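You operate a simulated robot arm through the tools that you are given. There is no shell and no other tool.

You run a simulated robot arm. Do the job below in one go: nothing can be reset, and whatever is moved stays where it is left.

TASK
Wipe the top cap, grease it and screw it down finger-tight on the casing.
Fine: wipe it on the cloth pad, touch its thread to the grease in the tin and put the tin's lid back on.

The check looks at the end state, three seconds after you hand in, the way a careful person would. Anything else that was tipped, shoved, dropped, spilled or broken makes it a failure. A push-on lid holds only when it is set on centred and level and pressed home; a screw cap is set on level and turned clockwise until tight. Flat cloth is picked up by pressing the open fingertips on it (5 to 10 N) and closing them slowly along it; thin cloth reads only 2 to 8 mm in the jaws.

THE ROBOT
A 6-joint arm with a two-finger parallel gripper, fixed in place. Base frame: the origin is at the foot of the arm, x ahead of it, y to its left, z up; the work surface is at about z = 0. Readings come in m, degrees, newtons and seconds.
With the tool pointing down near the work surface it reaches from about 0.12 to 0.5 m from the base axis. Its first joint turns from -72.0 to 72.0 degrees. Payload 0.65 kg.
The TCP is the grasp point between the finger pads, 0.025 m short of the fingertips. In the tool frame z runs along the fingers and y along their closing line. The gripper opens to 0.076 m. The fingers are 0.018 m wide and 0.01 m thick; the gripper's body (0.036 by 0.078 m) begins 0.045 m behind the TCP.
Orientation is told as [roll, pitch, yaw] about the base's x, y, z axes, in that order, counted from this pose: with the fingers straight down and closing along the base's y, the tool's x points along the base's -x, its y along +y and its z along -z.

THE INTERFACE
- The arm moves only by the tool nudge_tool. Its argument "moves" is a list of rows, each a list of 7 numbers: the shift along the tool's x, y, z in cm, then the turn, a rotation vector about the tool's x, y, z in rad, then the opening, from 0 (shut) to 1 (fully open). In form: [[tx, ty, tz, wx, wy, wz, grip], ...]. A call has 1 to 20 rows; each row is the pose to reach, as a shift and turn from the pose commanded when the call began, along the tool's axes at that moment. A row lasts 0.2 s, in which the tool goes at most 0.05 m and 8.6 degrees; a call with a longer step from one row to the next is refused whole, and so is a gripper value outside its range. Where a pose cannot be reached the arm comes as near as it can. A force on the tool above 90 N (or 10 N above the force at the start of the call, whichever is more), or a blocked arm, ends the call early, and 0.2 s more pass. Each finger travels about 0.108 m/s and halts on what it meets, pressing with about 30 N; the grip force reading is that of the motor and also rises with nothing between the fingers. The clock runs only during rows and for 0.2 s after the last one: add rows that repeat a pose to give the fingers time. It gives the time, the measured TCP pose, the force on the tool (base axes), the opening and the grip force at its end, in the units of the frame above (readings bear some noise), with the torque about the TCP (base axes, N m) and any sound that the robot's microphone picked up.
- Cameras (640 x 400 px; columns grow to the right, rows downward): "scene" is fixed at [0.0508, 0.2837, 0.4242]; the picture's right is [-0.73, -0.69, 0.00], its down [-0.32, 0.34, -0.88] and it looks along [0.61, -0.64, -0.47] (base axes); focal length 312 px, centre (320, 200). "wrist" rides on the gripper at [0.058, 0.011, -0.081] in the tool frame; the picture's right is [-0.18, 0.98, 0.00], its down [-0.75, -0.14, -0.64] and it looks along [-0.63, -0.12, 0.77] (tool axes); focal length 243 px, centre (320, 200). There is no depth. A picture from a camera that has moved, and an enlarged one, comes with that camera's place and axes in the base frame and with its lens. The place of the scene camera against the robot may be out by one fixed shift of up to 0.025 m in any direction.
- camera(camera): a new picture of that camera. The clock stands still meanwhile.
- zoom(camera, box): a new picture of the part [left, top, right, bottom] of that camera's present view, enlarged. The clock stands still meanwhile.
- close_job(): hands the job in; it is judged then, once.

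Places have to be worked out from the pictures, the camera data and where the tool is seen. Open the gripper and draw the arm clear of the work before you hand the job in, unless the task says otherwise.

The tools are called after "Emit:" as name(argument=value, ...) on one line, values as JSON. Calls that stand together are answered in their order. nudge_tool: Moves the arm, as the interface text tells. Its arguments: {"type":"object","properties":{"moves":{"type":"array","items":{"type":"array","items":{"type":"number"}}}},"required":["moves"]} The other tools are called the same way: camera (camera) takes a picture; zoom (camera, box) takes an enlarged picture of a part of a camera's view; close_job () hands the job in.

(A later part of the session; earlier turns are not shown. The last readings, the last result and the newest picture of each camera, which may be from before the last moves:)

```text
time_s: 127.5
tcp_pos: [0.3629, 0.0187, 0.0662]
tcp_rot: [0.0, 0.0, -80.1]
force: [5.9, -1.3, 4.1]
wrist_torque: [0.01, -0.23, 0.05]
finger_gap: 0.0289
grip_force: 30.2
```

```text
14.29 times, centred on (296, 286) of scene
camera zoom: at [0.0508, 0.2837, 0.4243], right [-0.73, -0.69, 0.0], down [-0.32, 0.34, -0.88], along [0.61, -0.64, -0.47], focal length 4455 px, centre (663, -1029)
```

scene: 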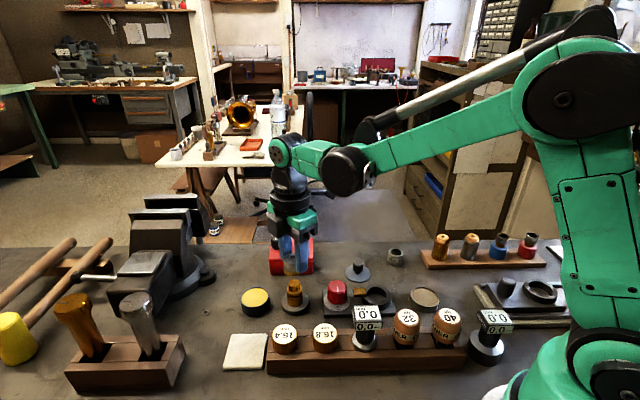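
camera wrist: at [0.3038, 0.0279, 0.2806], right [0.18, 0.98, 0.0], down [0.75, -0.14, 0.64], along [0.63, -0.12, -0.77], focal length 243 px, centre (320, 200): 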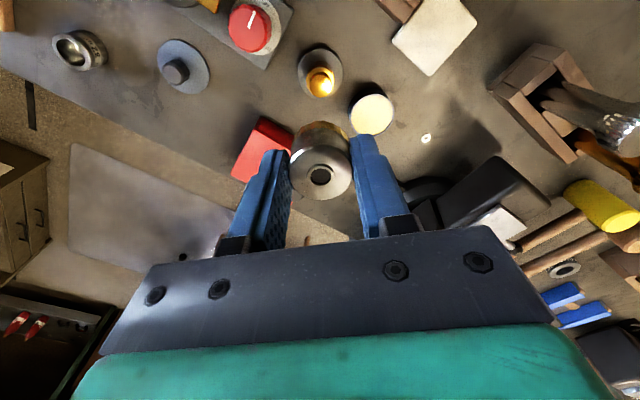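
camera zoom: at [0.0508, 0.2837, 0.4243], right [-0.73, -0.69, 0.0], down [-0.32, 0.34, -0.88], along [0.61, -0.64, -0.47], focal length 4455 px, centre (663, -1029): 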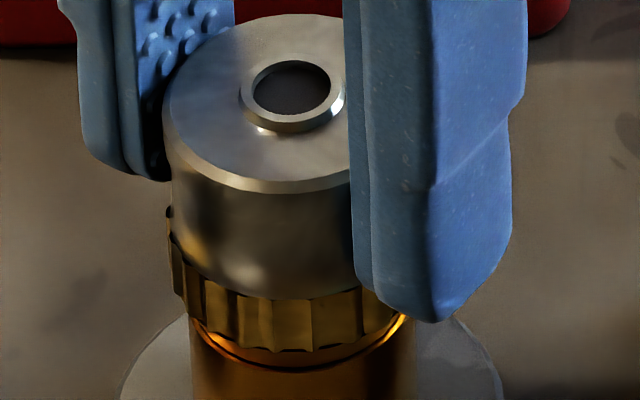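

The side loads show the casing axis is about (+1.1, −1.0) mm from my turning axis. I release, shift the tool onto the casing axis and turn back for a fresh grip.

Emit:
nudge_tool(moves=[[0, 0, 0, 0, 0, 0, 0.3], [0, 0, 0, 0, 0, 0, 0.4], [0, 0, 0, 0, 0, 0, 0.5], [0, 0, 0, 0, 0, 0, 0.6], [-0.06, 0.05, -0.3, 0, 0, 0, 0.6], [-0.118, 0.091, -0.6, 0, 0, 0, 0.6], [-0.118, 0.091, -0.6, 0, 0, 0, 0.6]])

Emit:
zoom(camera="wrist", box=[260, 80, 380, 200])

Emit:
nudge_tool(moves=[[0, 0, 0, 0, 0, -0.14, 0.6], [0, 0, 0, 0, 0, -0.28, 0.6], [0, 0, 0, 0, 0, -0.42, 0.6], [0, 0, 0, 0, 0, -0.56, 0.6], [0, 0, 0, 0, 0, -0.7, 0.6], [0, 0, 0, 0, 0, -0.84, 0.6], [0, 0, 0, 0, 0, -0.98, 0.6], [0, 0, 0, 0, 0, -1.12, 0.6], [0, 0, 0, 0, 0, -1.26, 0.6], [0, 0, 0, 0, 0, -1.4, 0.6], [0, 0, 0, 0, 0, -1.54, 0.6], [0, 0, 0, 0, 0, -1.68, 0.6], [0, 0, 0, 0, 0, -1.82, 0.6], [0, 0, 0, 0, 0, -1.96, 0.6], [0, 0, 0, 0, 0, -2.1, 0.6], [0, 0, 0, 0, 0, -2.1, 0.6]])

Emit:
zoom(camera="wrist", box=[260, 80, 380, 200])

Emit:
zoom(camera="scene", box=[282, 272, 310, 300])

```text
time_s: 129.2
tcp_pos: [0.3648, 0.0172, 0.0719]
tcp_rot: [-0.1, 0.0, -79.8]
force: [0.2, 0.0, 0.0]
wrist_torque: [0.02, 0.02, -0.02]
finger_gap: 0.0456
grip_force: 0.0
```

```text
3.33 times, centred on (320, 140) of wrist
camera zoom: at [0.3655, 0.0757, 0.153], right [1.0, -0.01, 0.0], down [-0.01, -0.77, 0.64], along [-0.01, -0.64, -0.77], focal length 809 px, centre (320, 400)
```

zoom: 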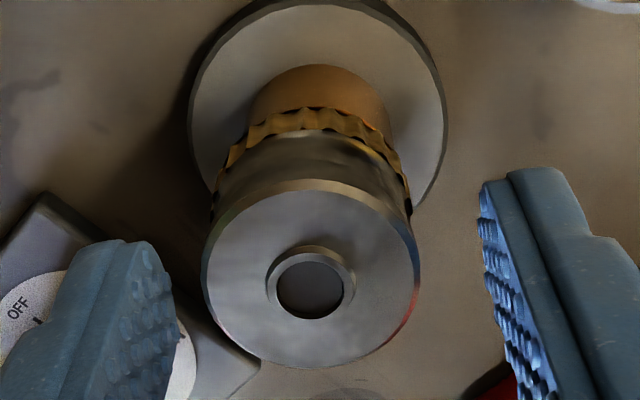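

```text
time_s: 132.6
tcp_pos: [0.3647, 0.0168, 0.0727]
tcp_rot: [0.1, 0.0, 40.4]
force: [-0.7, 0.0, 0.0]
wrist_torque: [0.05, -0.03, 0.0]
finger_gap: 0.0454
grip_force: 0.1
```

```text
3.33 times, centred on (320, 140) of wrist
camera zoom: at [0.314, -0.0133, 0.1529], right [-0.5, 0.87, 0.0], down [0.66, 0.38, 0.64], along [0.56, 0.32, -0.77], focal length 809 px, centre (320, 400)
```

zoom: 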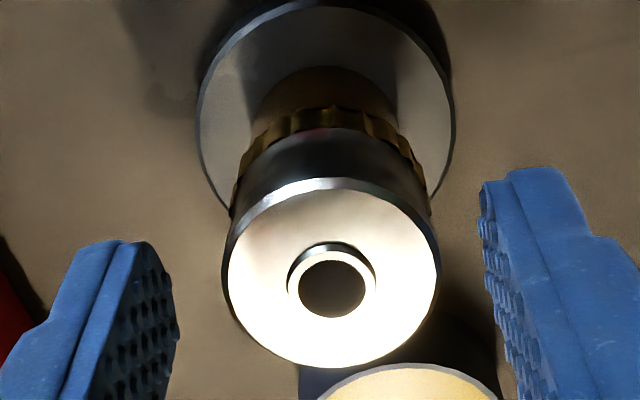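

```text
14.29 times, centred on (296, 286) of scene
camera zoom: at [0.0508, 0.2837, 0.4242], right [-0.73, -0.69, 0.0], down [-0.32, 0.34, -0.88], along [0.61, -0.64, -0.47], focal length 4455 px, centre (663, -1029)
```

zoom: 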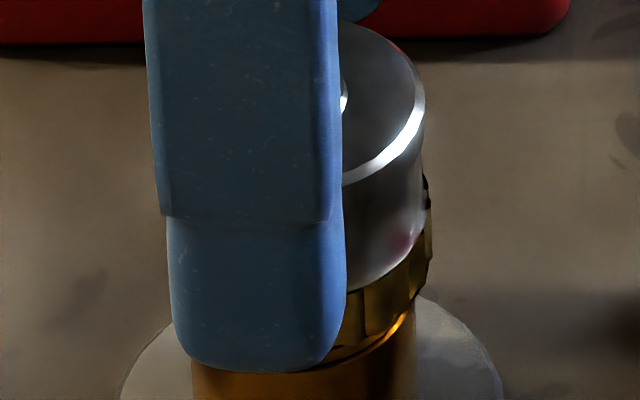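

The casing axis now measures about (−0.9, +0.3) mm from the tool and the cap (−1.6, +0.45). I shift (−1.0, +0.4) mm, turn back to about 150° and re-measure.

Emit:
nudge_tool(moves=[[0.05, 0.095, 0, 0, 0, -0.14, 0.6], [0.05, 0.095, 0, 0, 0, -0.28, 0.6], [0.05, 0.095, 0, 0, 0, -0.42, 0.6], [0.05, 0.095, 0, 0, 0, -0.56, 0.6], [0.05, 0.095, 0, 0, 0, -0.7, 0.6], [0.05, 0.095, 0, 0, 0, -0.84, 0.6], [0.05, 0.095, 0, 0, 0, -0.98, 0.6], [0.05, 0.095, 0, 0, 0, -1.12, 0.6], [0.05, 0.095, 0, 0, 0, -1.26, 0.6], [0.05, 0.095, 0, 0, 0, -1.4, 0.6], [0.05, 0.095, 0, 0, 0, -1.54, 0.6], [0.05, 0.095, 0, 0, 0, -1.68, 0.6], [0.05, 0.095, 0, 0, 0, -1.82, 0.6], [0.05, 0.095, 0, 0, 0, -1.92, 0.6], [0.05, 0.095, 0, 0, 0, -1.92, 0.6]])

Emit:
zoom(camera="wrist", box=[260, 80, 380, 200])

Emit:
zoom(camera="scene", box=[282, 272, 310, 300])

```text
time_s: 135.8
tcp_pos: [0.3631, 0.0171, 0.073]
tcp_rot: [0.0, -0.1, 150.5]
force: [-0.5, 0.2, 0.1]
wrist_torque: [-0.04, 0.02, 0.01]
finger_gap: 0.0455
grip_force: 0.1
```

```text
3.33 times, centred on (320, 140) of wrist
camera zoom: at [0.4098, -0.0213, 0.1526], right [-0.64, -0.77, 0.0], down [-0.59, 0.49, 0.64], along [-0.49, 0.41, -0.77], focal length 809 px, centre (320, 400)
```

zoom: 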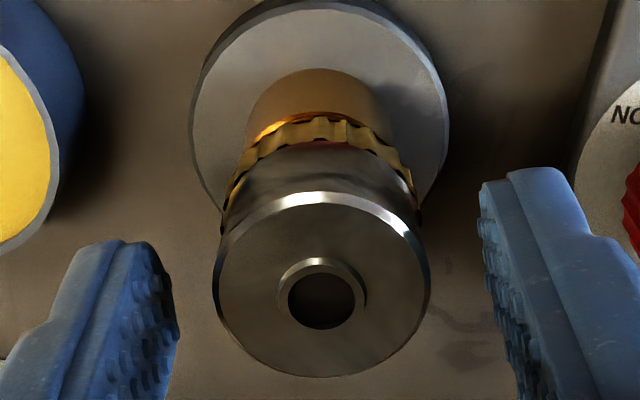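

```text
14.29 times, centred on (296, 286) of scene
camera zoom: at [0.0508, 0.2837, 0.4242], right [-0.73, -0.69, 0.0], down [-0.32, 0.34, -0.88], along [0.61, -0.64, -0.47], focal length 4455 px, centre (663, -1029)
```

zoom: 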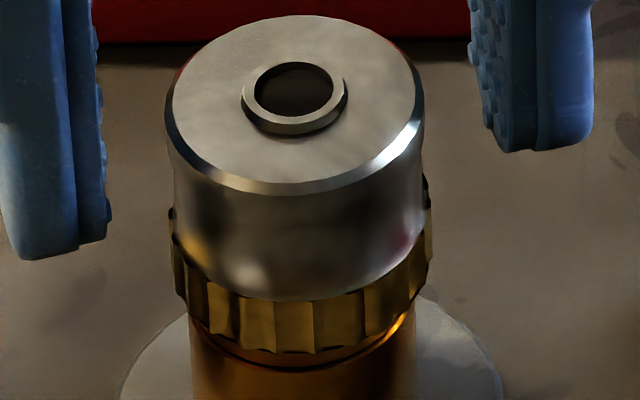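

In the scene view the cap is level and coaxial with the casing. I trim 0.7 mm along the tool's x, lower, and grip again at yaw 150°.

Emit:
nudge_tool(moves=[[-0.07, 0, 0.25, 0, 0, 0, 0.6], [-0.07, 0, 0.45, 0, 0, 0, 0.55], [-0.07, 0, 0.45, 0, 0, 0, 0.45], [-0.07, 0, 0.45, 0, 0, 0, 0.38], [-0.07, 0, 0.45, 0, 0, 0, 0.3], [-0.07, 0, 0.45, 0, 0, 0, 0.2], [-0.07, 0, 0.45, 0, 0, 0, 0.2]])

Emit:
nudge_tool(moves=[[0, 0, 0, 0, 0, 0.14, 0.2], [0, 0, 0, 0, 0, 0.28, 0.2], [0, 0, 0, 0, 0, 0.42, 0.2], [0, 0, 0, 0, 0, 0.56, 0.2], [0, 0, 0, 0, 0, 0.7, 0.2]])

Emit:
zoom(camera="scene", box=[282, 272, 310, 300])

```text
time_s: 137.3
tcp_pos: [0.3635, 0.0182, 0.0692]
tcp_rot: [0.0, -0.1, 150.4]
force: [-1.4, -0.8, 1.5]
wrist_torque: [0.09, -0.03, 0.03]
finger_gap: 0.0297
grip_force: 30.0
```

```text
time_s: 138.6
tcp_pos: [0.3635, 0.0174, 0.068]
tcp_rot: [0.1, -0.2, 110.2]
force: [0.1, 1.8, 7.4]
wrist_torque: [0.08, 0.04, 0.06]
finger_gap: 0.0301
grip_force: 29.9
```

```text
14.29 times, centred on (296, 286) of scene
camera zoom: at [0.0508, 0.2837, 0.4243], right [-0.73, -0.69, 0.0], down [-0.32, 0.34, -0.88], along [0.61, -0.64, -0.47], focal length 4455 px, centre (663, -1029)
```

zoom: 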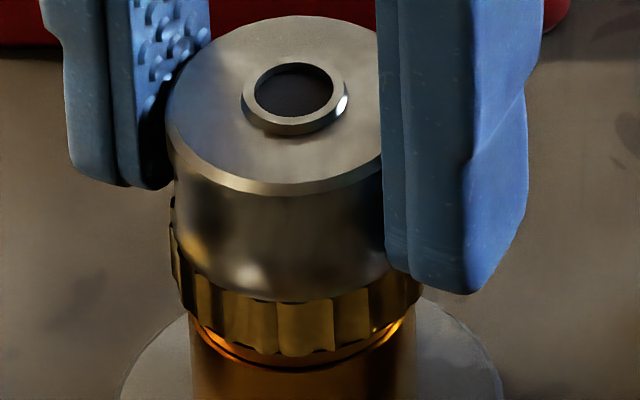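

Small loads now (7 N up, 0.06 N·m). I continue clockwise.

Emit:
nudge_tool(moves=[[0, 0, 0, 0, 0, 0.14, 0.2], [0, 0, 0, 0, 0, 0.28, 0.2], [0, 0, 0, 0, 0, 0.42, 0.2], [0, 0, 0, 0, 0, 0.56, 0.2], [0, 0, 0, 0, 0, 0.7, 0.2]])

Emit:
nudge_tool(moves=[[0, 0, 0, 0, 0, 0.14, 0.2], [0, 0, 0, 0, 0, 0.28, 0.2], [0, 0, 0, 0, 0, 0.42, 0.2], [0, 0, 0, 0, 0, 0.56, 0.2], [0, 0, 0, 0, 0, 0.7, 0.2]])

Emit:
nudge_tool(moves=[[0, 0, 0, 0, 0, 0.14, 0.2], [0, 0, 0, 0, 0, 0.28, 0.2], [0, 0, 0, 0, 0, 0.42, 0.2], [0, 0, 0, 0, 0, 0.56, 0.2], [0, 0, 0, 0, 0, 0.7, 0.2]])

Emit:
zoom(camera="scene", box=[282, 272, 310, 300])

```text
time_s: 139.8
tcp_pos: [0.3626, 0.0183, 0.0679]
tcp_rot: [0.1, 0.0, 70.2]
force: [4.1, 1.4, -1.0]
wrist_torque: [0.09, -0.02, 0.08]
finger_gap: 0.03
grip_force: 30.2
```

```text
time_s: 140.9
tcp_pos: [0.3635, 0.0181, 0.0692]
tcp_rot: [-0.1, 0.0, 29.9]
force: [7.5, -0.1, -5.5]
wrist_torque: [0.06, -0.18, 0.1]
finger_gap: 0.0298
grip_force: 30.0
```

```text
time_s: 142.2
tcp_pos: [0.3634, 0.0179, 0.0686]
tcp_rot: [0.1, 0.1, -10.2]
force: [0.6, 0.2, 0.6]
wrist_torque: [-0.08, 0.03, 0.03]
finger_gap: 0.0298
grip_force: 29.8
```

```text
14.29 times, centred on (296, 286) of scene
camera zoom: at [0.0508, 0.2837, 0.4242], right [-0.73, -0.69, 0.0], down [-0.32, 0.34, -0.88], along [0.61, -0.64, -0.47], focal length 4455 px, centre (663, -1029)
```

zoom: 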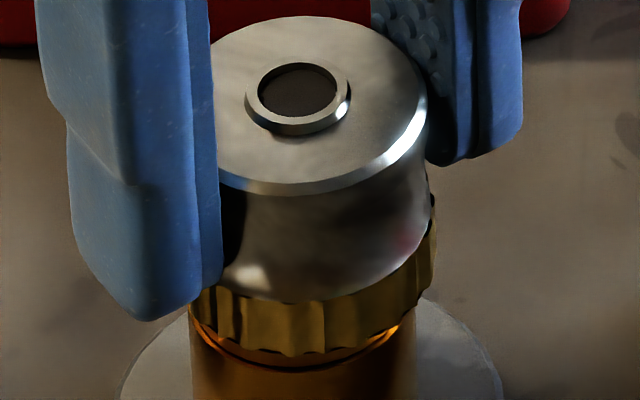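

Loads stay small; the cap turns freely. I finish this bite to about −140° and then measure the cap's height again.

Emit:
nudge_tool(moves=[[0, 0, 0, 0, 0, 0.14, 0.2], [0, 0, 0, 0, 0, 0.28, 0.2], [0, 0, 0, 0, 0, 0.42, 0.2], [0, 0, 0, 0, 0, 0.56, 0.2], [0, 0, 0, 0, 0, 0.7, 0.2], [0, 0, 0, 0, 0, 0.84, 0.2], [0, 0, 0, 0, 0, 0.98, 0.2], [0, 0, 0, 0, 0, 1.12, 0.2]])

Emit:
nudge_tool(moves=[[0, 0, 0, 0, 0, 0.14, 0.2], [0, 0, 0, 0, 0, 0.28, 0.2], [0, 0, 0, 0, 0, 0.42, 0.2], [0, 0, 0, 0, 0, 0.56, 0.2], [0, 0, 0, 0, 0, 0.7, 0.2], [0, 0, 0, 0, 0, 0.84, 0.2], [0, 0, 0, 0, 0, 0.98, 0.2], [0, 0, 0, 0, 0, 1.12, 0.2]])

Emit:
zoom(camera="scene", box=[282, 272, 310, 300])

```text
time_s: 143.9
tcp_pos: [0.3637, 0.0179, 0.0698]
tcp_rot: [0.0, 0.1, -74.3]
force: [-2.5, -1.0, -3.7]
wrist_torque: [-0.06, 0.12, 0.05]
finger_gap: 0.0298
grip_force: 30.6
```

```text
time_s: 145.8
tcp_pos: [0.3625, 0.0178, 0.0685]
tcp_rot: [-0.1, 0.0, -138.5]
force: [3.9, 3.5, 3.2]
wrist_torque: [0.13, -0.03, 0.09]
finger_gap: 0.0301
grip_force: 29.8
```

```text
14.29 times, centred on (296, 286) of scene
camera zoom: at [0.0508, 0.2837, 0.4243], right [-0.73, -0.69, 0.0], down [-0.32, 0.34, -0.88], along [0.61, -0.64, -0.47], focal length 4455 px, centre (663, -1029)
```

zoom: 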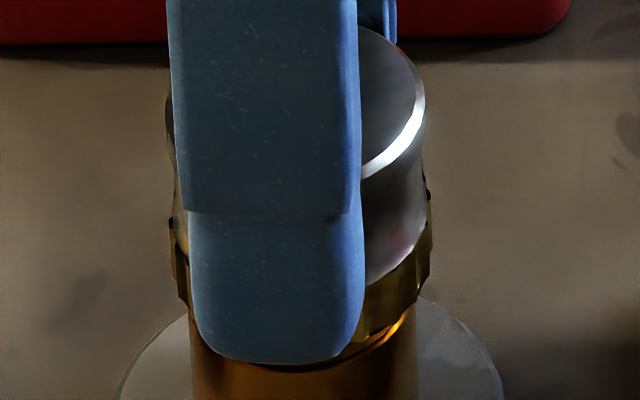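

To be sure that the cap turns with the gripper instead of slipping, I compare the knurl pattern in the wrist view before and after a further small turn.

Emit:
zoom(camera="wrist", box=[280, 100, 360, 180])

Emit:
nudge_tool(moves=[[0, 0, 0, 0, 0, 0.1, 0.2], [0, 0, 0, 0, 0, 0.19, 0.2]])

Emit:
zoom(camera="wrist", box=[280, 100, 360, 180])

```text
5.00 times, centred on (320, 140) of wrist
camera zoom: at [0.4143, 0.0476, 0.1481], right [0.51, -0.86, 0.0], down [-0.66, -0.39, 0.64], along [-0.55, -0.33, -0.77], focal length 1213 px, centre (320, 500)
```

zoom: 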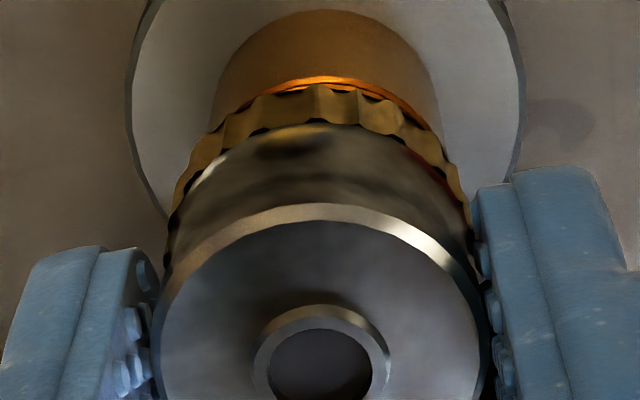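

```text
time_s: 146.3
tcp_pos: [0.3629, 0.0175, 0.0679]
tcp_rot: [-0.1, 0.0, -149.4]
force: [2.5, 3.5, -3.1]
wrist_torque: [0.16, -0.06, 0.06]
finger_gap: 0.0297
grip_force: 30.6
```

```text
5.00 times, centred on (320, 140) of wrist
camera zoom: at [0.4192, 0.0373, 0.1481], right [0.34, -0.94, 0.0], down [-0.72, -0.26, 0.64], along [-0.61, -0.22, -0.77], focal length 1213 px, centre (320, 500)
```

zoom: 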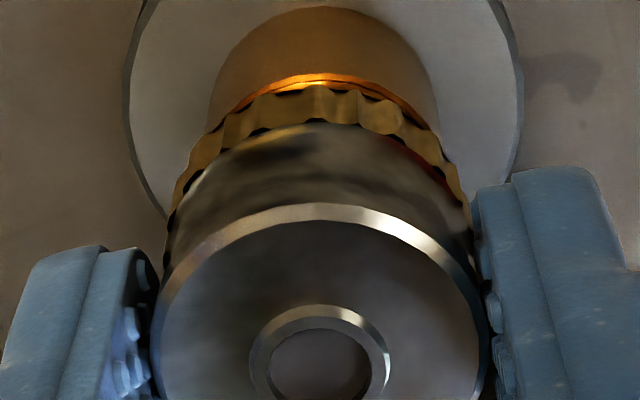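

The knurl pattern stays fixed in the wrist view, so the cap does turn with the gripper, yet doesn't sink. Perhaps the whole casing spins on the bench. I take a high zoom of the casing's disc, then compare after a small further turn.

Emit:
zoom(camera="scene", box=[276, 290, 314, 314])

Emit:
nudge_tool(moves=[[0, 0, 0, 0, 0, 0.08, 0.2], [0, 0, 0, 0, 0, 0.08, 0.2]])

Emit:
zoom(camera="scene", box=[276, 290, 314, 314])

```text
16.00 times, centred on (295, 302) of scene
camera zoom: at [0.0508, 0.2837, 0.4242], right [-0.73, -0.69, 0.0], down [-0.32, 0.34, -0.88], along [0.61, -0.64, -0.47], focal length 4990 px, centre (720, -1432)
```

zoom: 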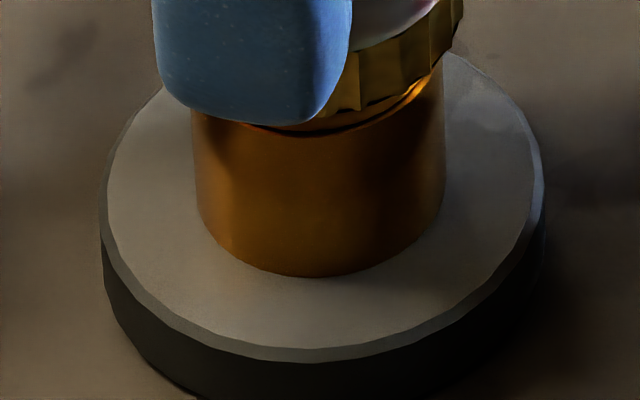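

```text
time_s: 146.9
tcp_pos: [0.363, 0.0179, 0.0685]
tcp_rot: [0.0, -0.1, -153.9]
force: [-0.4, -0.2, 0.1]
wrist_torque: [0.04, 0.04, 0.0]
finger_gap: 0.0298
grip_force: 29.6
```

```text
16.00 times, centred on (295, 302) of scene
camera zoom: at [0.0508, 0.2837, 0.4242], right [-0.73, -0.69, 0.0], down [-0.32, 0.34, -0.88], along [0.61, -0.64, -0.47], focal length 4990 px, centre (720, -1432)
```

zoom: 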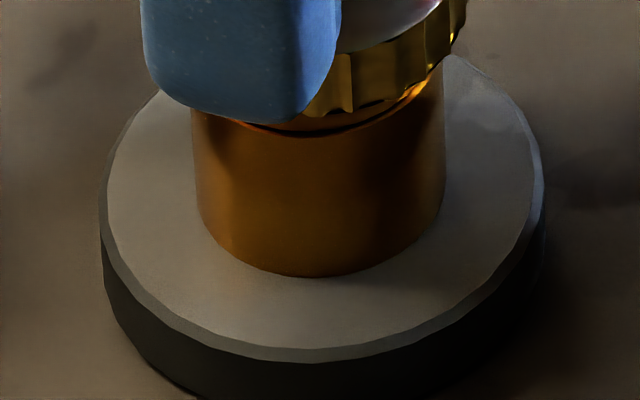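

The disc outline is unchanged, so the casing is firmly fixed; the cap alone turns. The pitch may simply be fine (32 tpi ≈ 0.8 mm/turn). I release and measure the cap height accurately.

Emit:
nudge_tool(moves=[[0, 0, 0, 0, 0, 0, 0.3], [0, 0, 0, 0, 0, 0, 0.4], [0, 0, 0, 0, 0, 0, 0.5], [0, 0, 0, 0, 0, 0, 0.6], [0, 0, -0.5, 0, 0, -0.14, 0.6], [0, 0, -0.5, 0, 0, -0.28, 0.6], [0, 0, -0.5, 0, 0, -0.42, 0.6], [0, 0, -0.5, 0, 0, -0.56, 0.6], [0, 0, -0.5, 0, 0, -0.7, 0.6], [0, 0, -0.5, 0, 0, -0.84, 0.6], [0, 0, -0.5, 0, 0, -0.98, 0.6], [0, 0, -0.5, 0, 0, -1.12, 0.6], [0, 0, -0.5, 0, 0, -1.26, 0.6], [0, 0, -0.5, 0, 0, -1.4, 0.6], [0, 0, -0.5, 0, 0, -1.54, 0.6], [0, 0, -0.5, 0, 0, -1.68, 0.6], [0, 0, -0.5, 0, 0, -1.82, 0.6], [0, 0, -0.5, 0, 0, -1.96, 0.6], [0, 0, -0.5, 0, 0, -2.1, 0.6], [0, 0, -0.5, 0, 0, -2.24, 0.6]])

Emit:
nudge_tool(moves=[[0, 0, 0, 0, 0, -0.14, 0.6], [0, 0, 0, 0, 0, -0.28, 0.6], [0, 0, 0, 0, 0, -0.42, 0.6], [0, 0, 0, 0, 0, -0.56, 0.6], [0, 0, 0, 0, 0, -0.7, 0.6], [0, 0, 0, 0, 0, -0.84, 0.6], [0, 0, 0, 0, 0, -0.98, 0.6], [0, 0, 0, 0, 0, -1.12, 0.6], [0, 0, 0, 0, 0, -1.26, 0.6], [0, 0, 0, 0, 0, -1.4, 0.6], [0, 0, 0, 0, 0, -1.54, 0.6], [0, 0, 0, 0, 0, -1.68, 0.6], [0, 0, 0, 0, 0, -1.82, 0.6], [0, 0, 0, 0, 0, -1.96, 0.6], [0, 0, 0, 0, 0, -2.1, 0.6], [0, 0, 0, 0, 0, -2.24, 0.6], [0, 0, 0, 0, 0, -2.38, 0.6], [0, 0, 0, 0, 0, -2.52, 0.6], [0, 0, 0, 0, 0, -2.66, 0.6], [0, 0, 0, 0, 0, -2.8, 0.6]])

Emit:
nudge_tool(moves=[[0, 0, 0, 0, 0, -0.14, 0.6], [0, 0, 0, 0, 0, -0.27, 0.6], [0, 0, 0, 0, 0, -0.27, 0.6]])

Emit:
zoom(camera="scene", box=[282, 272, 310, 300])

Emit:
zoom(camera="wrist", box=[260, 80, 380, 200])

```text
time_s: 151.2
tcp_pos: [0.3632, 0.0177, 0.0739]
tcp_rot: [0.0, 0.1, -25.3]
force: [0.4, 0.4, 0.3]
wrist_torque: [0.01, 0.01, -0.02]
finger_gap: 0.0459
grip_force: 0.1
```

```text
time_s: 155.3
tcp_pos: [0.3635, 0.017, 0.0742]
tcp_rot: [0.1, -0.2, 135.0]
force: [0.7, -0.4, -0.4]
wrist_torque: [-0.02, -0.01, 0.02]
finger_gap: 0.0457
grip_force: 0.1
```

```text
time_s: 156.2
tcp_pos: [0.3641, 0.0169, 0.0733]
tcp_rot: [0.0, -0.1, 150.5]
force: [0.5, -0.7, 0.2]
wrist_torque: [0.01, 0.0, 0.01]
finger_gap: 0.0457
grip_force: 0.0
```

```text
14.29 times, centred on (296, 286) of scene
camera zoom: at [0.0508, 0.2837, 0.4242], right [-0.73, -0.69, 0.0], down [-0.32, 0.34, -0.88], along [0.61, -0.64, -0.47], focal length 4455 px, centre (663, -1029)
```

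zoom: 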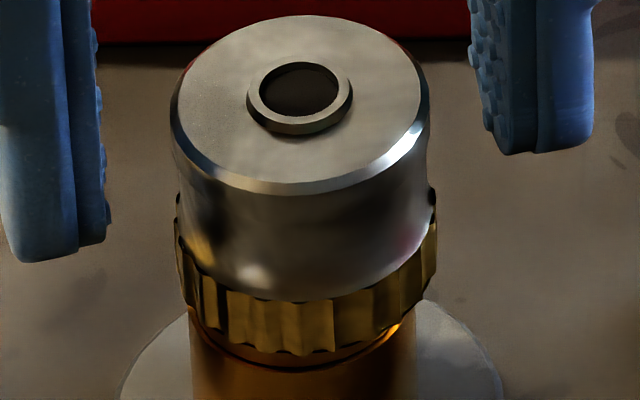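

```text
3.33 times, centred on (320, 140) of wrist
camera zoom: at [0.4091, -0.0207, 0.1531], right [-0.64, -0.77, 0.0], down [-0.59, 0.49, 0.64], along [-0.49, 0.41, -0.76], focal length 809 px, centre (320, 400)
```

zoom: 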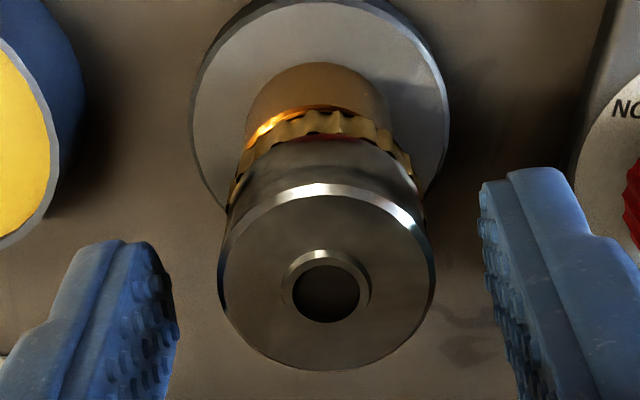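

The cap spun a full bite without sinking, so it is not being drawn down. I want a side-on look at the joint: I raise the tool, turn to yaw −90° and will look from the +y side at low angle.

Emit:
nudge_tool(moves=[[0, 0, -2, 0, 0, 0, 0.6], [0, 0, -5, 0, 0, 0.1, 0.6], [0, 0, -8, 0, 0, 0.24, 0.6], [0, 0, -8, 0, 0, 0.38, 0.6], [0, 0, -8, 0, 0, 0.52, 0.6], [0, 0, -8, 0, 0, 0.66, 0.6], [0, 0, -8, 0, 0, 0.8, 0.6], [0, 0, -8, 0, 0, 0.94, 0.6], [0, 0, -8, 0, 0, 1.08, 0.6], [0, 0, -8, 0, 0, 1.22, 0.6], [0, 0, -8, 0, 0, 1.36, 0.6], [0, 0, -8, 0, 0, 1.5, 0.6], [0, 0, -8, 0, 0, 1.64, 0.6], [0, 0, -8, 0, 0, 1.78, 0.6], [0, 0, -8, 0, 0, 1.92, 0.6], [0, 0, -8, 0, 0, 2.06, 0.6], [0, 0, -8, 0, 0, 2.2, 0.6], [0, 0, -8, 0, 0, 2.34, 0.6], [0, 0, -8, 0, 0, 2.48, 0.6], [0, 0, -8, 0, 0, 2.62, 0.6]])

Emit:
nudge_tool(moves=[[0, 0, 0, 0, 0, 0.14, 0.6], [0, 0, 0, 0, 0, 0.28, 0.6], [0, 0, 0, 0, 0, 0.42, 0.6], [0, 0, 0, 0, 0, 0.56, 0.6], [0, 0, 0, 0, 0, 0.7, 0.6], [0, 0, 0, 0, 0, 0.84, 0.6], [0, 0, 0, 0, 0, 0.98, 0.6], [0, 0, 0, 0, 0, 1.12, 0.6], [0, 0, 0, 0, 0, 1.26, 0.6], [0, 0, 0, 0, 0, 1.4, 0.6], [0, 0, 0, 0, 0, 1.54, 0.6], [0, 0, 0, 0, 0, 1.58, 0.6], [0, 0, 0, 0, 0, 1.58, 0.6]])

```text
time_s: 160.3
tcp_pos: [0.3626, 0.0174, 0.1536]
tcp_rot: [0.0, 0.1, 0.2]
force: [-0.5, -0.1, 0.1]
wrist_torque: [0.01, 0.0, 0.01]
finger_gap: 0.0456
grip_force: 0.0
```

```text
time_s: 163.2
tcp_pos: [0.3636, 0.0179, 0.1542]
tcp_rot: [-0.1, 0.0, -90.3]
force: [0.6, -0.5, -0.2]
wrist_torque: [0.02, -0.01, 0.0]
finger_gap: 0.046
grip_force: 0.1
```

Now at yaw −90°. I slide toward +y and then descend with a 34° tilt for the low side view.

Emit:
nudge_tool(moves=[[3, 0, 0, 0, 0, 0, 0.6], [6, 0, 0, 0, 0, 0, 0.6], [9.2, 0, 0, 0, 0, 0, 0.6], [9.2, 0, 1.7, 0, -0.1, 0, 0.6], [9.2, 0, 3.4, 0, -0.2, 0, 0.6], [9.2, 0, 5.1, 0, -0.3, 0, 0.6], [9.2, 0, 6.8, 0, -0.4, 0, 0.6], [9.2, 0, 8.5, 0, -0.5, 0, 0.6], [9.2, 0, 9.7, 0, -0.6, 0, 0.6], [9.2, 0, 9.7, 0, -0.6, 0, 0.6]])

Emit:
camera(camera="wrist")

```text
time_s: 165.3
tcp_pos: [0.3642, 0.1108, 0.0563]
tcp_rot: [-0.2, -34.4, -90.2]
force: [-0.1, 0.5, -0.5]
wrist_torque: [0.04, 0.0, -0.02]
finger_gap: 0.0458
grip_force: 0.0
```

```text
taken
camera wrist: at [0.3751, 0.2031, 0.0895], right [0.98, -0.16, 0.1], down [-0.14, -0.26, 0.96], along [-0.12, -0.95, -0.27], focal length 243 px, centre (320, 200)
```

wrist: 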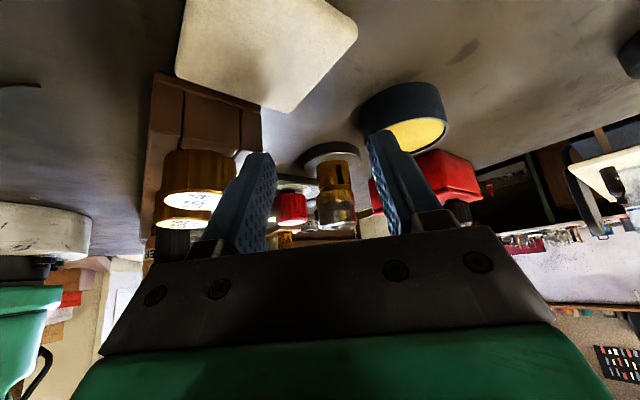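

Emit:
zoom(camera="wrist", box=[300, 140, 380, 235])

Emit:
zoom(camera="wrist", box=[315, 175, 360, 205])

```text
4.21 times, centred on (340, 188) of wrist
camera zoom: at [0.3751, 0.2031, 0.0895], right [0.98, -0.16, 0.1], down [-0.14, -0.26, 0.96], along [-0.12, -0.95, -0.27], focal length 1022 px, centre (236, 253)
```

zoom: 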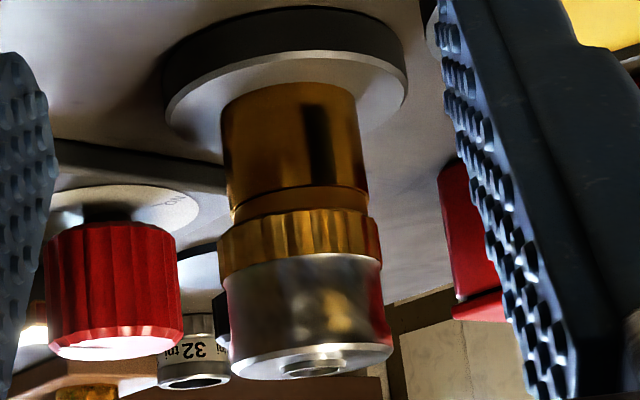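

```text
13.33 times, centred on (338, 190) of wrist
camera zoom: at [0.3751, 0.2031, 0.0895], right [0.98, -0.16, 0.1], down [-0.14, -0.26, 0.96], along [-0.12, -0.95, -0.27], focal length 3235 px, centre (87, 333)
```

zoom: 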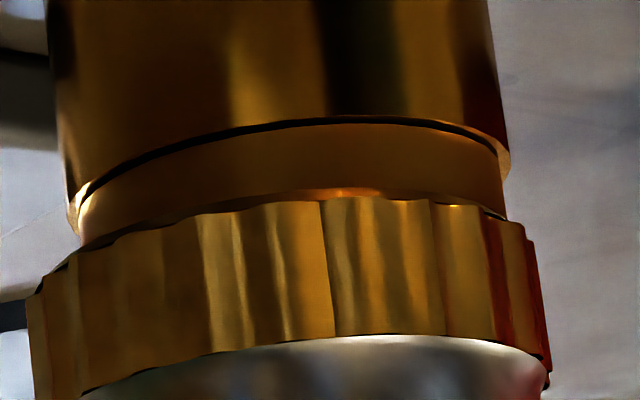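

The side view shows a ~4 mm recess still visible between the cap skirt and the body shoulder, so the cap sits at the thread start and isn't drawn down; my turning axis was about 1 mm off. I return above the casing to measure its axis precisely at yaw −90° and +90°.

Emit:
nudge_tool(moves=[[-0.98, 0, -1.43, 0, 0.1, 0, 0.6], [-1.96, 0, -2.86, 0, 0.2, 0, 0.6], [-2.94, 0, -4.29, 0, 0.3, 0, 0.6], [-3.92, 0, -5.72, 0, 0.4, 0, 0.6], [-4.9, 0, -7.15, 0, 0.5, 0, 0.6], [-5.88, 0, -8.58, 0, 0.6, 0, 0.6], [-8.4, 0, -6.85, 0, 0.6, 0, 0.6], [-10.9, 0, -5.1, 0, 0.6, 0, 0.6], [-13.51, 0, -3.35, 0, 0.6, 0, 0.6], [-13.51, 0, -3.35, 0, 0.6, 0, 0.6]])

Emit:
zoom(camera="wrist", box=[280, 60, 360, 140])

```text
time_s: 167.6
tcp_pos: [0.3632, 0.0186, 0.161]
tcp_rot: [-0.1, 0.1, -90.3]
force: [0.2, -1.1, -0.4]
wrist_torque: [-0.01, 0.0, 0.01]
finger_gap: 0.0457
grip_force: 0.0
```

```text
5.00 times, centred on (320, 100) of wrist
camera zoom: at [0.3745, 0.075, 0.2402], right [0.98, -0.19, 0.0], down [-0.14, -0.75, 0.64], along [-0.12, -0.63, -0.77], focal length 1213 px, centre (320, 700)
```

zoom: 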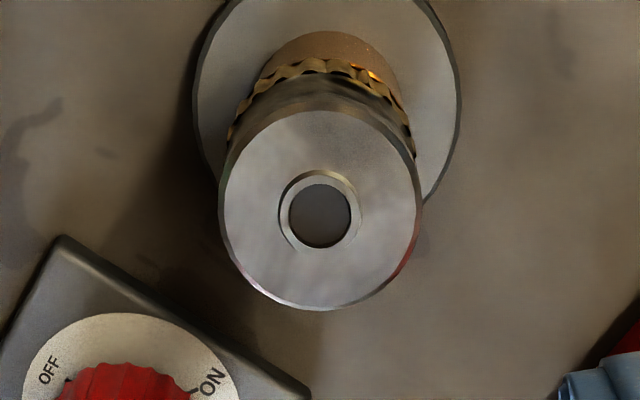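

Noted: at yaw −90° the disc centre is at col 328 and the cap top at 321.5 (5× zoom). Now the same at yaw +90°.

Emit:
nudge_tool(moves=[[0, 0, 0, 0, 0, -0.14, 0.6], [0, 0, 0, 0, 0, -0.28, 0.6], [0, 0, 0, 0, 0, -0.42, 0.6], [0, 0, 0, 0, 0, -0.56, 0.6], [0, 0, 0, 0, 0, -0.7, 0.6], [0, 0, 0, 0, 0, -0.84, 0.6], [0, 0, 0, 0, 0, -0.98, 0.6], [0, 0, 0, 0, 0, -1.12, 0.6], [0, 0, 0, 0, 0, -1.26, 0.6], [0, 0, 0, 0, 0, -1.4, 0.6], [0, 0, 0, 0, 0, -1.54, 0.6], [0, 0, 0, 0, 0, -1.5708, 0.6], [0, 0, 0, 0, 0, -1.5708, 0.6]])

Emit:
zoom(camera="wrist", box=[280, 60, 360, 140])

Emit:
nudge_tool(moves=[[0, 0, 0, 0, 0, -0.14, 0.6], [0, 0, 0, 0, 0, -0.28, 0.6], [0, 0, 0, 0, 0, -0.42, 0.6], [0, 0, 0, 0, 0, -0.56, 0.6], [0, 0, 0, 0, 0, -0.7, 0.6], [0, 0, 0, 0, 0, -0.84, 0.6], [0, 0, 0, 0, 0, -0.98, 0.6], [0, 0, 0, 0, 0, -1.12, 0.6], [0, 0, 0, 0, 0, -1.26, 0.6], [0, 0, 0, 0, 0, -1.4, 0.6], [0, 0, 0, 0, 0, -1.54, 0.6], [0, 0, 0, 0, 0, -1.5708, 0.6], [0, 0, 0, 0, 0, -1.5708, 0.6]])

Emit:
zoom(camera="wrist", box=[280, 60, 360, 140])

```text
time_s: 170.3
tcp_pos: [0.3638, 0.0172, 0.1597]
tcp_rot: [-0.1, 0.1, -0.1]
force: [-0.9, 0.5, 0.7]
wrist_torque: [0.0, 0.01, 0.0]
finger_gap: 0.0457
grip_force: 0.0
```

```text
5.00 times, centred on (320, 100) of wrist
camera zoom: at [0.3055, 0.0275, 0.2403], right [0.19, 0.98, 0.0], down [0.75, -0.14, 0.64], along [0.63, -0.12, -0.77], focal length 1213 px, centre (320, 700)
```

zoom: 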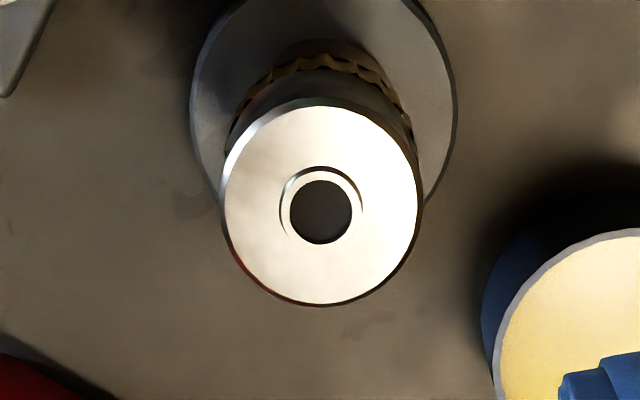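

```text
time_s: 173.2
tcp_pos: [0.3633, 0.0172, 0.1607]
tcp_rot: [0.0, 0.0, 89.8]
force: [0.0, 0.6, 0.0]
wrist_torque: [0.0, 0.01, -0.02]
finger_gap: 0.0455
grip_force: 0.0
```

```text
5.00 times, centred on (320, 100) of wrist
camera zoom: at [0.3528, -0.0419, 0.2403], right [-0.98, 0.19, 0.0], down [0.14, 0.75, 0.64], along [0.12, 0.63, -0.77], focal length 1213 px, centre (320, 700)
```

zoom: 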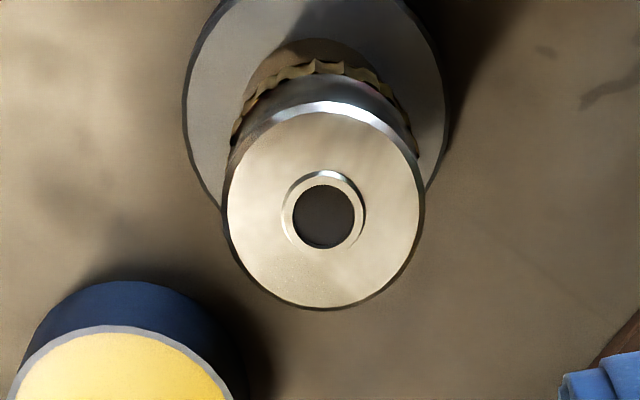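

Averaging the two opposite views: the cap is on the tool axis, but the casing's disc axis lies at (+1.3, +0.3) mm from it. I shift there, descend and grip at yaw 90°, which pulls the cap onto the casing axis in x.

Emit:
nudge_tool(moves=[[-0.03, -0.132, 2, 0, 0, 0, 0.6], [-0.03, -0.132, 4, 0, 0, 0, 0.6], [-0.03, -0.132, 6, 0, 0, 0, 0.6], [-0.03, -0.132, 8, 0, 0, 0, 0.6], [-0.03, -0.132, 9.2, 0, 0, 0, 0.6], [-0.03, -0.132, 9.2, 0, 0, 0, 0.5], [-0.03, -0.132, 9.2, 0, 0, 0, 0.42], [-0.03, -0.132, 9.2, 0, 0, 0, 0.36], [-0.03, -0.132, 9.2, 0, 0, 0, 0.3], [-0.03, -0.132, 9.2, 0, 0, 0, 0.2], [-0.03, -0.132, 9.2, 0, 0, 0, 0.2]])

Emit:
zoom(camera="scene", box=[282, 272, 310, 300])

```text
time_s: 175.6
tcp_pos: [0.3635, 0.0176, 0.0679]
tcp_rot: [0.2, 0.0, 89.9]
force: [-19.6, 0.6, 0.6]
wrist_torque: [0.05, 0.63, 0.01]
finger_gap: 0.0297
grip_force: 30.1
```

```text
14.29 times, centred on (296, 286) of scene
camera zoom: at [0.0508, 0.2837, 0.4242], right [-0.73, -0.69, 0.0], down [-0.32, 0.34, -0.88], along [0.61, -0.64, -0.47], focal length 4455 px, centre (663, -1029)
```

zoom: 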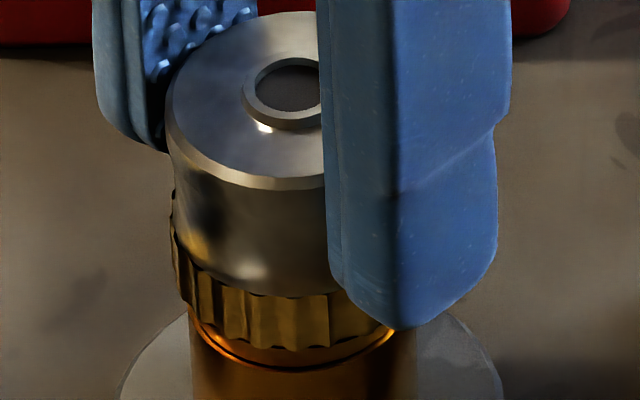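

The cap moved but I feel −20 N in x, so I overshot slightly. I check the wrist view in this pose.

Emit:
zoom(camera="wrist", box=[260, 80, 380, 200])

Emit:
nudge_tool(moves=[[0, 0.03, 0, 0, 0, 0, 0.2], [0, 0.05, 0, 0, 0, 0, 0.2], [0, 0.05, 0, 0, 0, 0, 0.2]])

```text
3.33 times, centred on (320, 140) of wrist
camera zoom: at [0.3533, -0.041, 0.1481], right [-0.98, 0.19, 0.0], down [0.15, 0.75, 0.64], along [0.12, 0.63, -0.77], focal length 809 px, centre (320, 400)
```

zoom: 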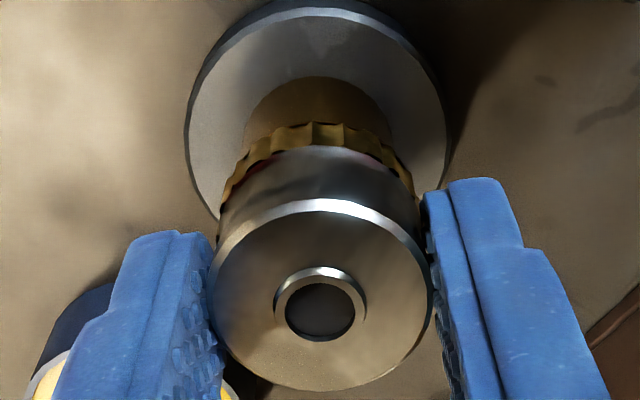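

```text
time_s: 176.3
tcp_pos: [0.3643, 0.0178, 0.069]
tcp_rot: [0.1, -0.1, 89.9]
force: [-6.8, 3.5, -1.6]
wrist_torque: [0.16, 0.25, 0.01]
finger_gap: 0.0297
grip_force: 30.4
```

Nulling the side force: another 0.3 mm in −x and a touch in +y. Then I turn clockwise 40° and watch the forces.

Emit:
nudge_tool(moves=[[-0.01, 0.027, 0, 0, 0, 0, 0.2], [-0.01, 0.027, 0, 0, 0, 0, 0.2]])

Emit:
nudge_tool(moves=[[0, 0, 0.01, 0, 0, 0.14, 0.2], [0, 0, 0.02, 0, 0, 0.28, 0.2], [0, 0, 0.03, 0, 0, 0.42, 0.2], [0, 0, 0.03, 0, 0, 0.56, 0.2], [0, 0, 0.03, 0, 0, 0.7, 0.2]])

Emit:
nudge_tool(moves=[[0, 0, 0.01, 0, 0, 0.14, 0.2], [0, 0, 0.02, 0, 0, 0.28, 0.2], [0, 0, 0.03, 0, 0, 0.42, 0.2], [0, 0, 0.03, 0, 0, 0.56, 0.2], [0, 0, 0.03, 0, 0, 0.7, 0.2]])

Emit:
zoom(camera="scene", box=[282, 272, 310, 300])

```text
time_s: 176.9
tcp_pos: [0.364, 0.0177, 0.0684]
tcp_rot: [-0.1, -0.1, 89.8]
force: [4.1, 3.7, -3.5]
wrist_torque: [0.13, -0.09, -0.02]
finger_gap: 0.0296
grip_force: 30.0
```

```text
time_s: 178.2
tcp_pos: [0.3638, 0.0177, 0.0684]
tcp_rot: [0.0, 0.0, 49.5]
force: [13.2, -1.8, 5.1]
wrist_torque: [-0.1, -0.45, 0.07]
finger_gap: 0.0299
grip_force: 30.0
```

```text
time_s: 179.3
tcp_pos: [0.3647, 0.0178, 0.068]
tcp_rot: [0.0, 0.2, 9.4]
force: [-1.5, -6.4, 17.9]
wrist_torque: [-0.27, -0.08, 0.1]
finger_gap: 0.0293
grip_force: 29.8
```

```text
14.29 times, centred on (296, 286) of scene
camera zoom: at [0.0507, 0.2837, 0.4243], right [-0.73, -0.69, 0.0], down [-0.32, 0.34, -0.88], along [0.61, -0.64, -0.47], focal length 4455 px, centre (663, -1029)
```

zoom: 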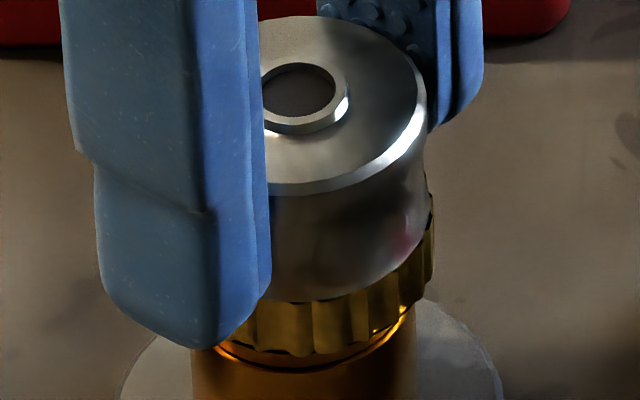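

No descent again. I need to verify whether the cap truly turns with the fingers now; I take a tight zoom of the knurl, turn 8° clockwise and compare.

Emit:
zoom(camera="scene", box=[290, 280, 308, 300])

Emit:
nudge_tool(moves=[[0, 0, -0.05, 0, 0, 0.07, 0.2], [0, 0, -0.05, 0, 0, 0.14, 0.2], [0, 0, -0.05, 0, 0, 0.14, 0.2]])

Emit:
zoom(camera="scene", box=[290, 280, 308, 300])

```text
16.00 times, centred on (299, 290) of scene
camera zoom: at [0.0507, 0.2837, 0.4243], right [-0.73, -0.69, 0.0], down [-0.32, 0.34, -0.88], along [0.61, -0.64, -0.47], focal length 4990 px, centre (656, -1240)
```

zoom: 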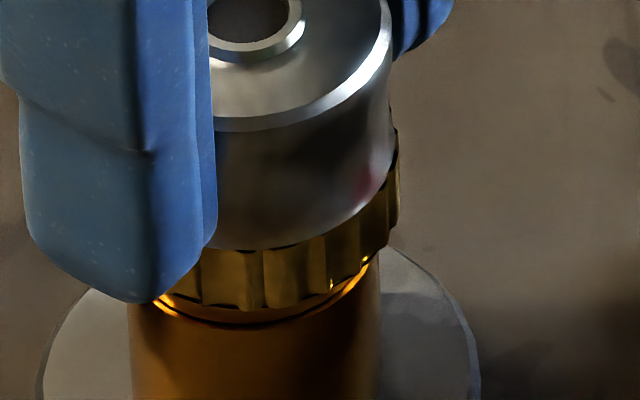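

```text
time_s: 180.2
tcp_pos: [0.3629, 0.0176, 0.0676]
tcp_rot: [0.0, 0.1, 1.5]
force: [-2.6, 0.1, -8.8]
wrist_torque: [-0.1, 0.07, 0.0]
finger_gap: 0.0294
grip_force: 30.3
```

```text
16.00 times, centred on (299, 290) of scene
camera zoom: at [0.0508, 0.2837, 0.4242], right [-0.73, -0.69, 0.0], down [-0.32, 0.34, -0.88], along [0.61, -0.64, -0.47], focal length 4990 px, centre (656, -1240)
```

zoom: 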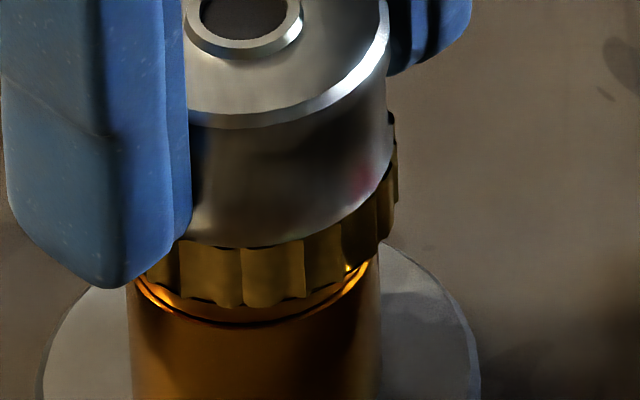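

The cap does turn with the fingers (ridges shifted ~20 px = 8°), and it also rose ~0.5 mm when I eased up. I test its axial freedom: lift 1 mm more and read the force and picture.

Emit:
nudge_tool(moves=[[0, 0, -0.05, 0, 0, 0, 0.2], [0, 0, -0.1, 0, 0, 0, 0.2], [0, 0, -0.1, 0, 0, 0, 0.2]])

Emit:
zoom(camera="scene", box=[290, 280, 308, 300])

```text
time_s: 180.9
tcp_pos: [0.3643, 0.0172, 0.0699]
tcp_rot: [0.1, 0.1, 1.6]
force: [-4.4, 2.6, -8.5]
wrist_torque: [0.03, 0.12, 0.03]
finger_gap: 0.0296
grip_force: 29.7
```

```text
16.00 times, centred on (299, 290) of scene
camera zoom: at [0.0508, 0.2837, 0.4242], right [-0.73, -0.69, 0.0], down [-0.32, 0.34, -0.88], along [0.61, -0.64, -0.47], focal length 4990 px, centre (656, -1240)
```

zoom: 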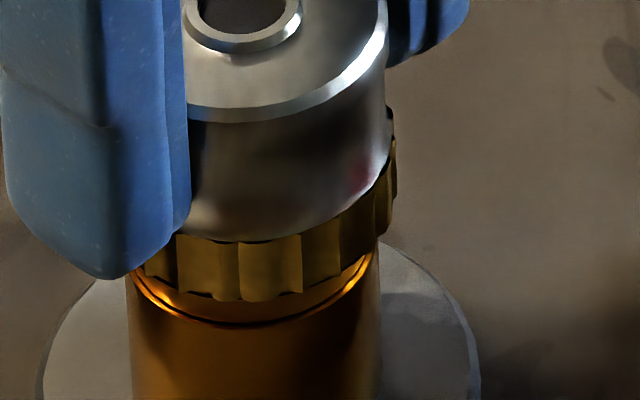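

The cap slides up with a steady ~8.5 N drag, so it isn't locked on the thread. I test turning 40° clockwise from here without any vertical motion.

Emit:
nudge_tool(moves=[[0, 0, 0, 0, 0, 0.14, 0.2], [0, 0, 0, 0, 0, 0.28, 0.2], [0, 0, 0, 0, 0, 0.42, 0.2], [0, 0, 0, 0, 0, 0.56, 0.2], [0, 0, 0, 0, 0, 0.7, 0.2]])

Emit:
zoom(camera="scene", box=[282, 272, 310, 300])

```text
time_s: 182.2
tcp_pos: [0.3637, 0.0176, 0.0695]
tcp_rot: [0.0, 0.1, -38.7]
force: [0.4, -0.7, -3.3]
wrist_torque: [-0.07, 0.0, 0.04]
finger_gap: 0.0294
grip_force: 29.8
```

```text
14.29 times, centred on (296, 286) of scene
camera zoom: at [0.0508, 0.2837, 0.4242], right [-0.73, -0.69, 0.0], down [-0.32, 0.34, -0.88], along [0.61, -0.64, -0.47], focal length 4455 px, centre (663, -1029)
```

zoom: 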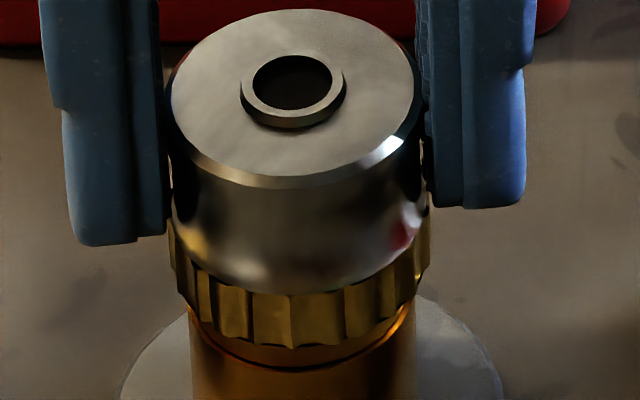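

Before more turning, I want a direct before/after comparison of the joint from the same low viewpoint as at the start. I lower the cap back, release it, and go there.

Emit:
nudge_tool(moves=[[0, 0, 0.08, 0, 0, 0, 0.2], [0, 0, 0.15, 0, 0, 0, 0.2], [0, 0, 0.15, 0, 0, 0, 0.2]])

Emit:
nudge_tool(moves=[[0, 0, 0, 0, 0, 0, 0.3], [0, 0, 0, 0, 0, 0, 0.4], [0, 0, 0, 0, 0, 0, 0.5], [0, 0, 0, 0, 0, 0, 0.6], [0, 0, -2, 0, 0, 0, 0.6], [0, 0, -5, 0, 0, -0.1, 0.6], [0, 0, -9, 0, 0, -0.24, 0.6], [0, 0, -12, 0, 0, -0.38, 0.6], [0, 0, -13, 0, 0, -0.52, 0.6], [0, 0, -13, 0, 0, -0.66, 0.6], [0, 0, -13, 0, 0, -0.675, 0.6]])

```text
time_s: 182.9
tcp_pos: [0.3635, 0.0177, 0.0682]
tcp_rot: [0.0, 0.1, -38.6]
force: [-3.1, -1.2, 21.7]
wrist_torque: [0.06, 0.03, 0.16]
finger_gap: 0.0295
grip_force: 29.6
```

```text
time_s: 185.3
tcp_pos: [0.3639, 0.0177, 0.1988]
tcp_rot: [0.0, 0.0, 0.1]
force: [-1.1, -0.3, 0.1]
wrist_torque: [0.02, -0.01, -0.03]
finger_gap: 0.0456
grip_force: 0.0
```

Emit:
nudge_tool(moves=[[2.0, -2.8, 0, 0, 0, 0, 0.6], [4.1, -5.6, 0, 0, 0, 0, 0.6], [6.1, -8.4, 0, 0, 0, 0, 0.6], [8.2, -11.3, 0, 0, 0, 0, 0.6], [10.2, -14.1, 0, 0, 0, 0, 0.6], [12.24, -16.9, 0, 0, 0, 0, 0.6], [12.24, -16.9, 1.7, 0, -0.1, 0, 0.7], [12.24, -16.9, 3.4, 0, -0.2, 0, 0.8], [12.24, -16.9, 5.1, 0, -0.3, 0, 0.9], [12.24, -16.9, 6.8, 0, -0.4, 0, 1], [12.24, -16.9, 8.5, 0, -0.5, 0, 1], [12.24, -16.9, 9.8, 0, -0.6, 0, 1], [12.24, -16.9, 9.8, 0, -0.6, 0, 1]])

Emit:
zoom(camera="wrist", box=[480, 60, 580, 170])

Emit:
zoom(camera="wrist", box=[500, 90, 540, 150])

```text
time_s: 188.2
tcp_pos: [0.241, -0.1513, 0.0997]
tcp_rot: [0.0, -34.4, 0.1]
force: [-0.2, 0.4, -0.6]
wrist_torque: [0.02, 0.0, 0.0]
finger_gap: 0.0759
grip_force: 0.1
```

```text
3.64 times, centred on (530, 115) of wrist
camera zoom: at [0.1484, -0.1414, 0.1328], right [0.15, 0.98, 0.1], down [0.26, -0.14, 0.96], along [0.95, -0.12, -0.28], focal length 882 px, centre (-444, 509)
```

zoom: 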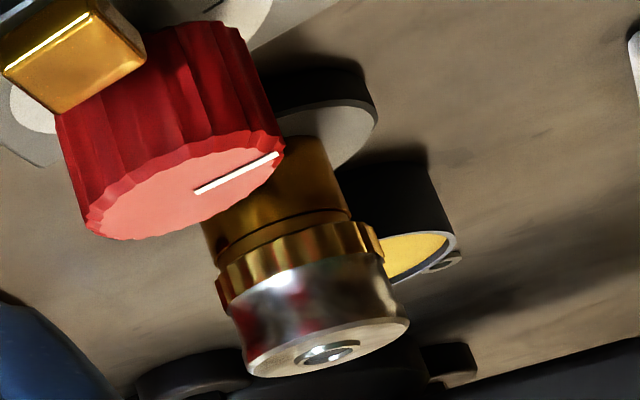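

```text
6.67 times, centred on (520, 120) of wrist
camera zoom: at [0.1484, -0.1414, 0.1328], right [0.15, 0.98, 0.1], down [0.26, -0.14, 0.96], along [0.95, -0.12, -0.28], focal length 1618 px, centre (-1013, 733)
```

zoom: 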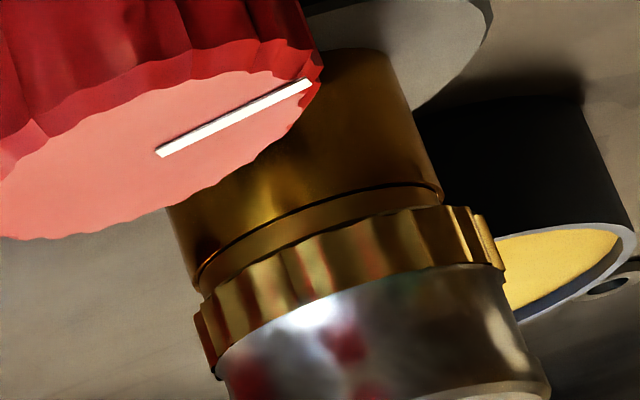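

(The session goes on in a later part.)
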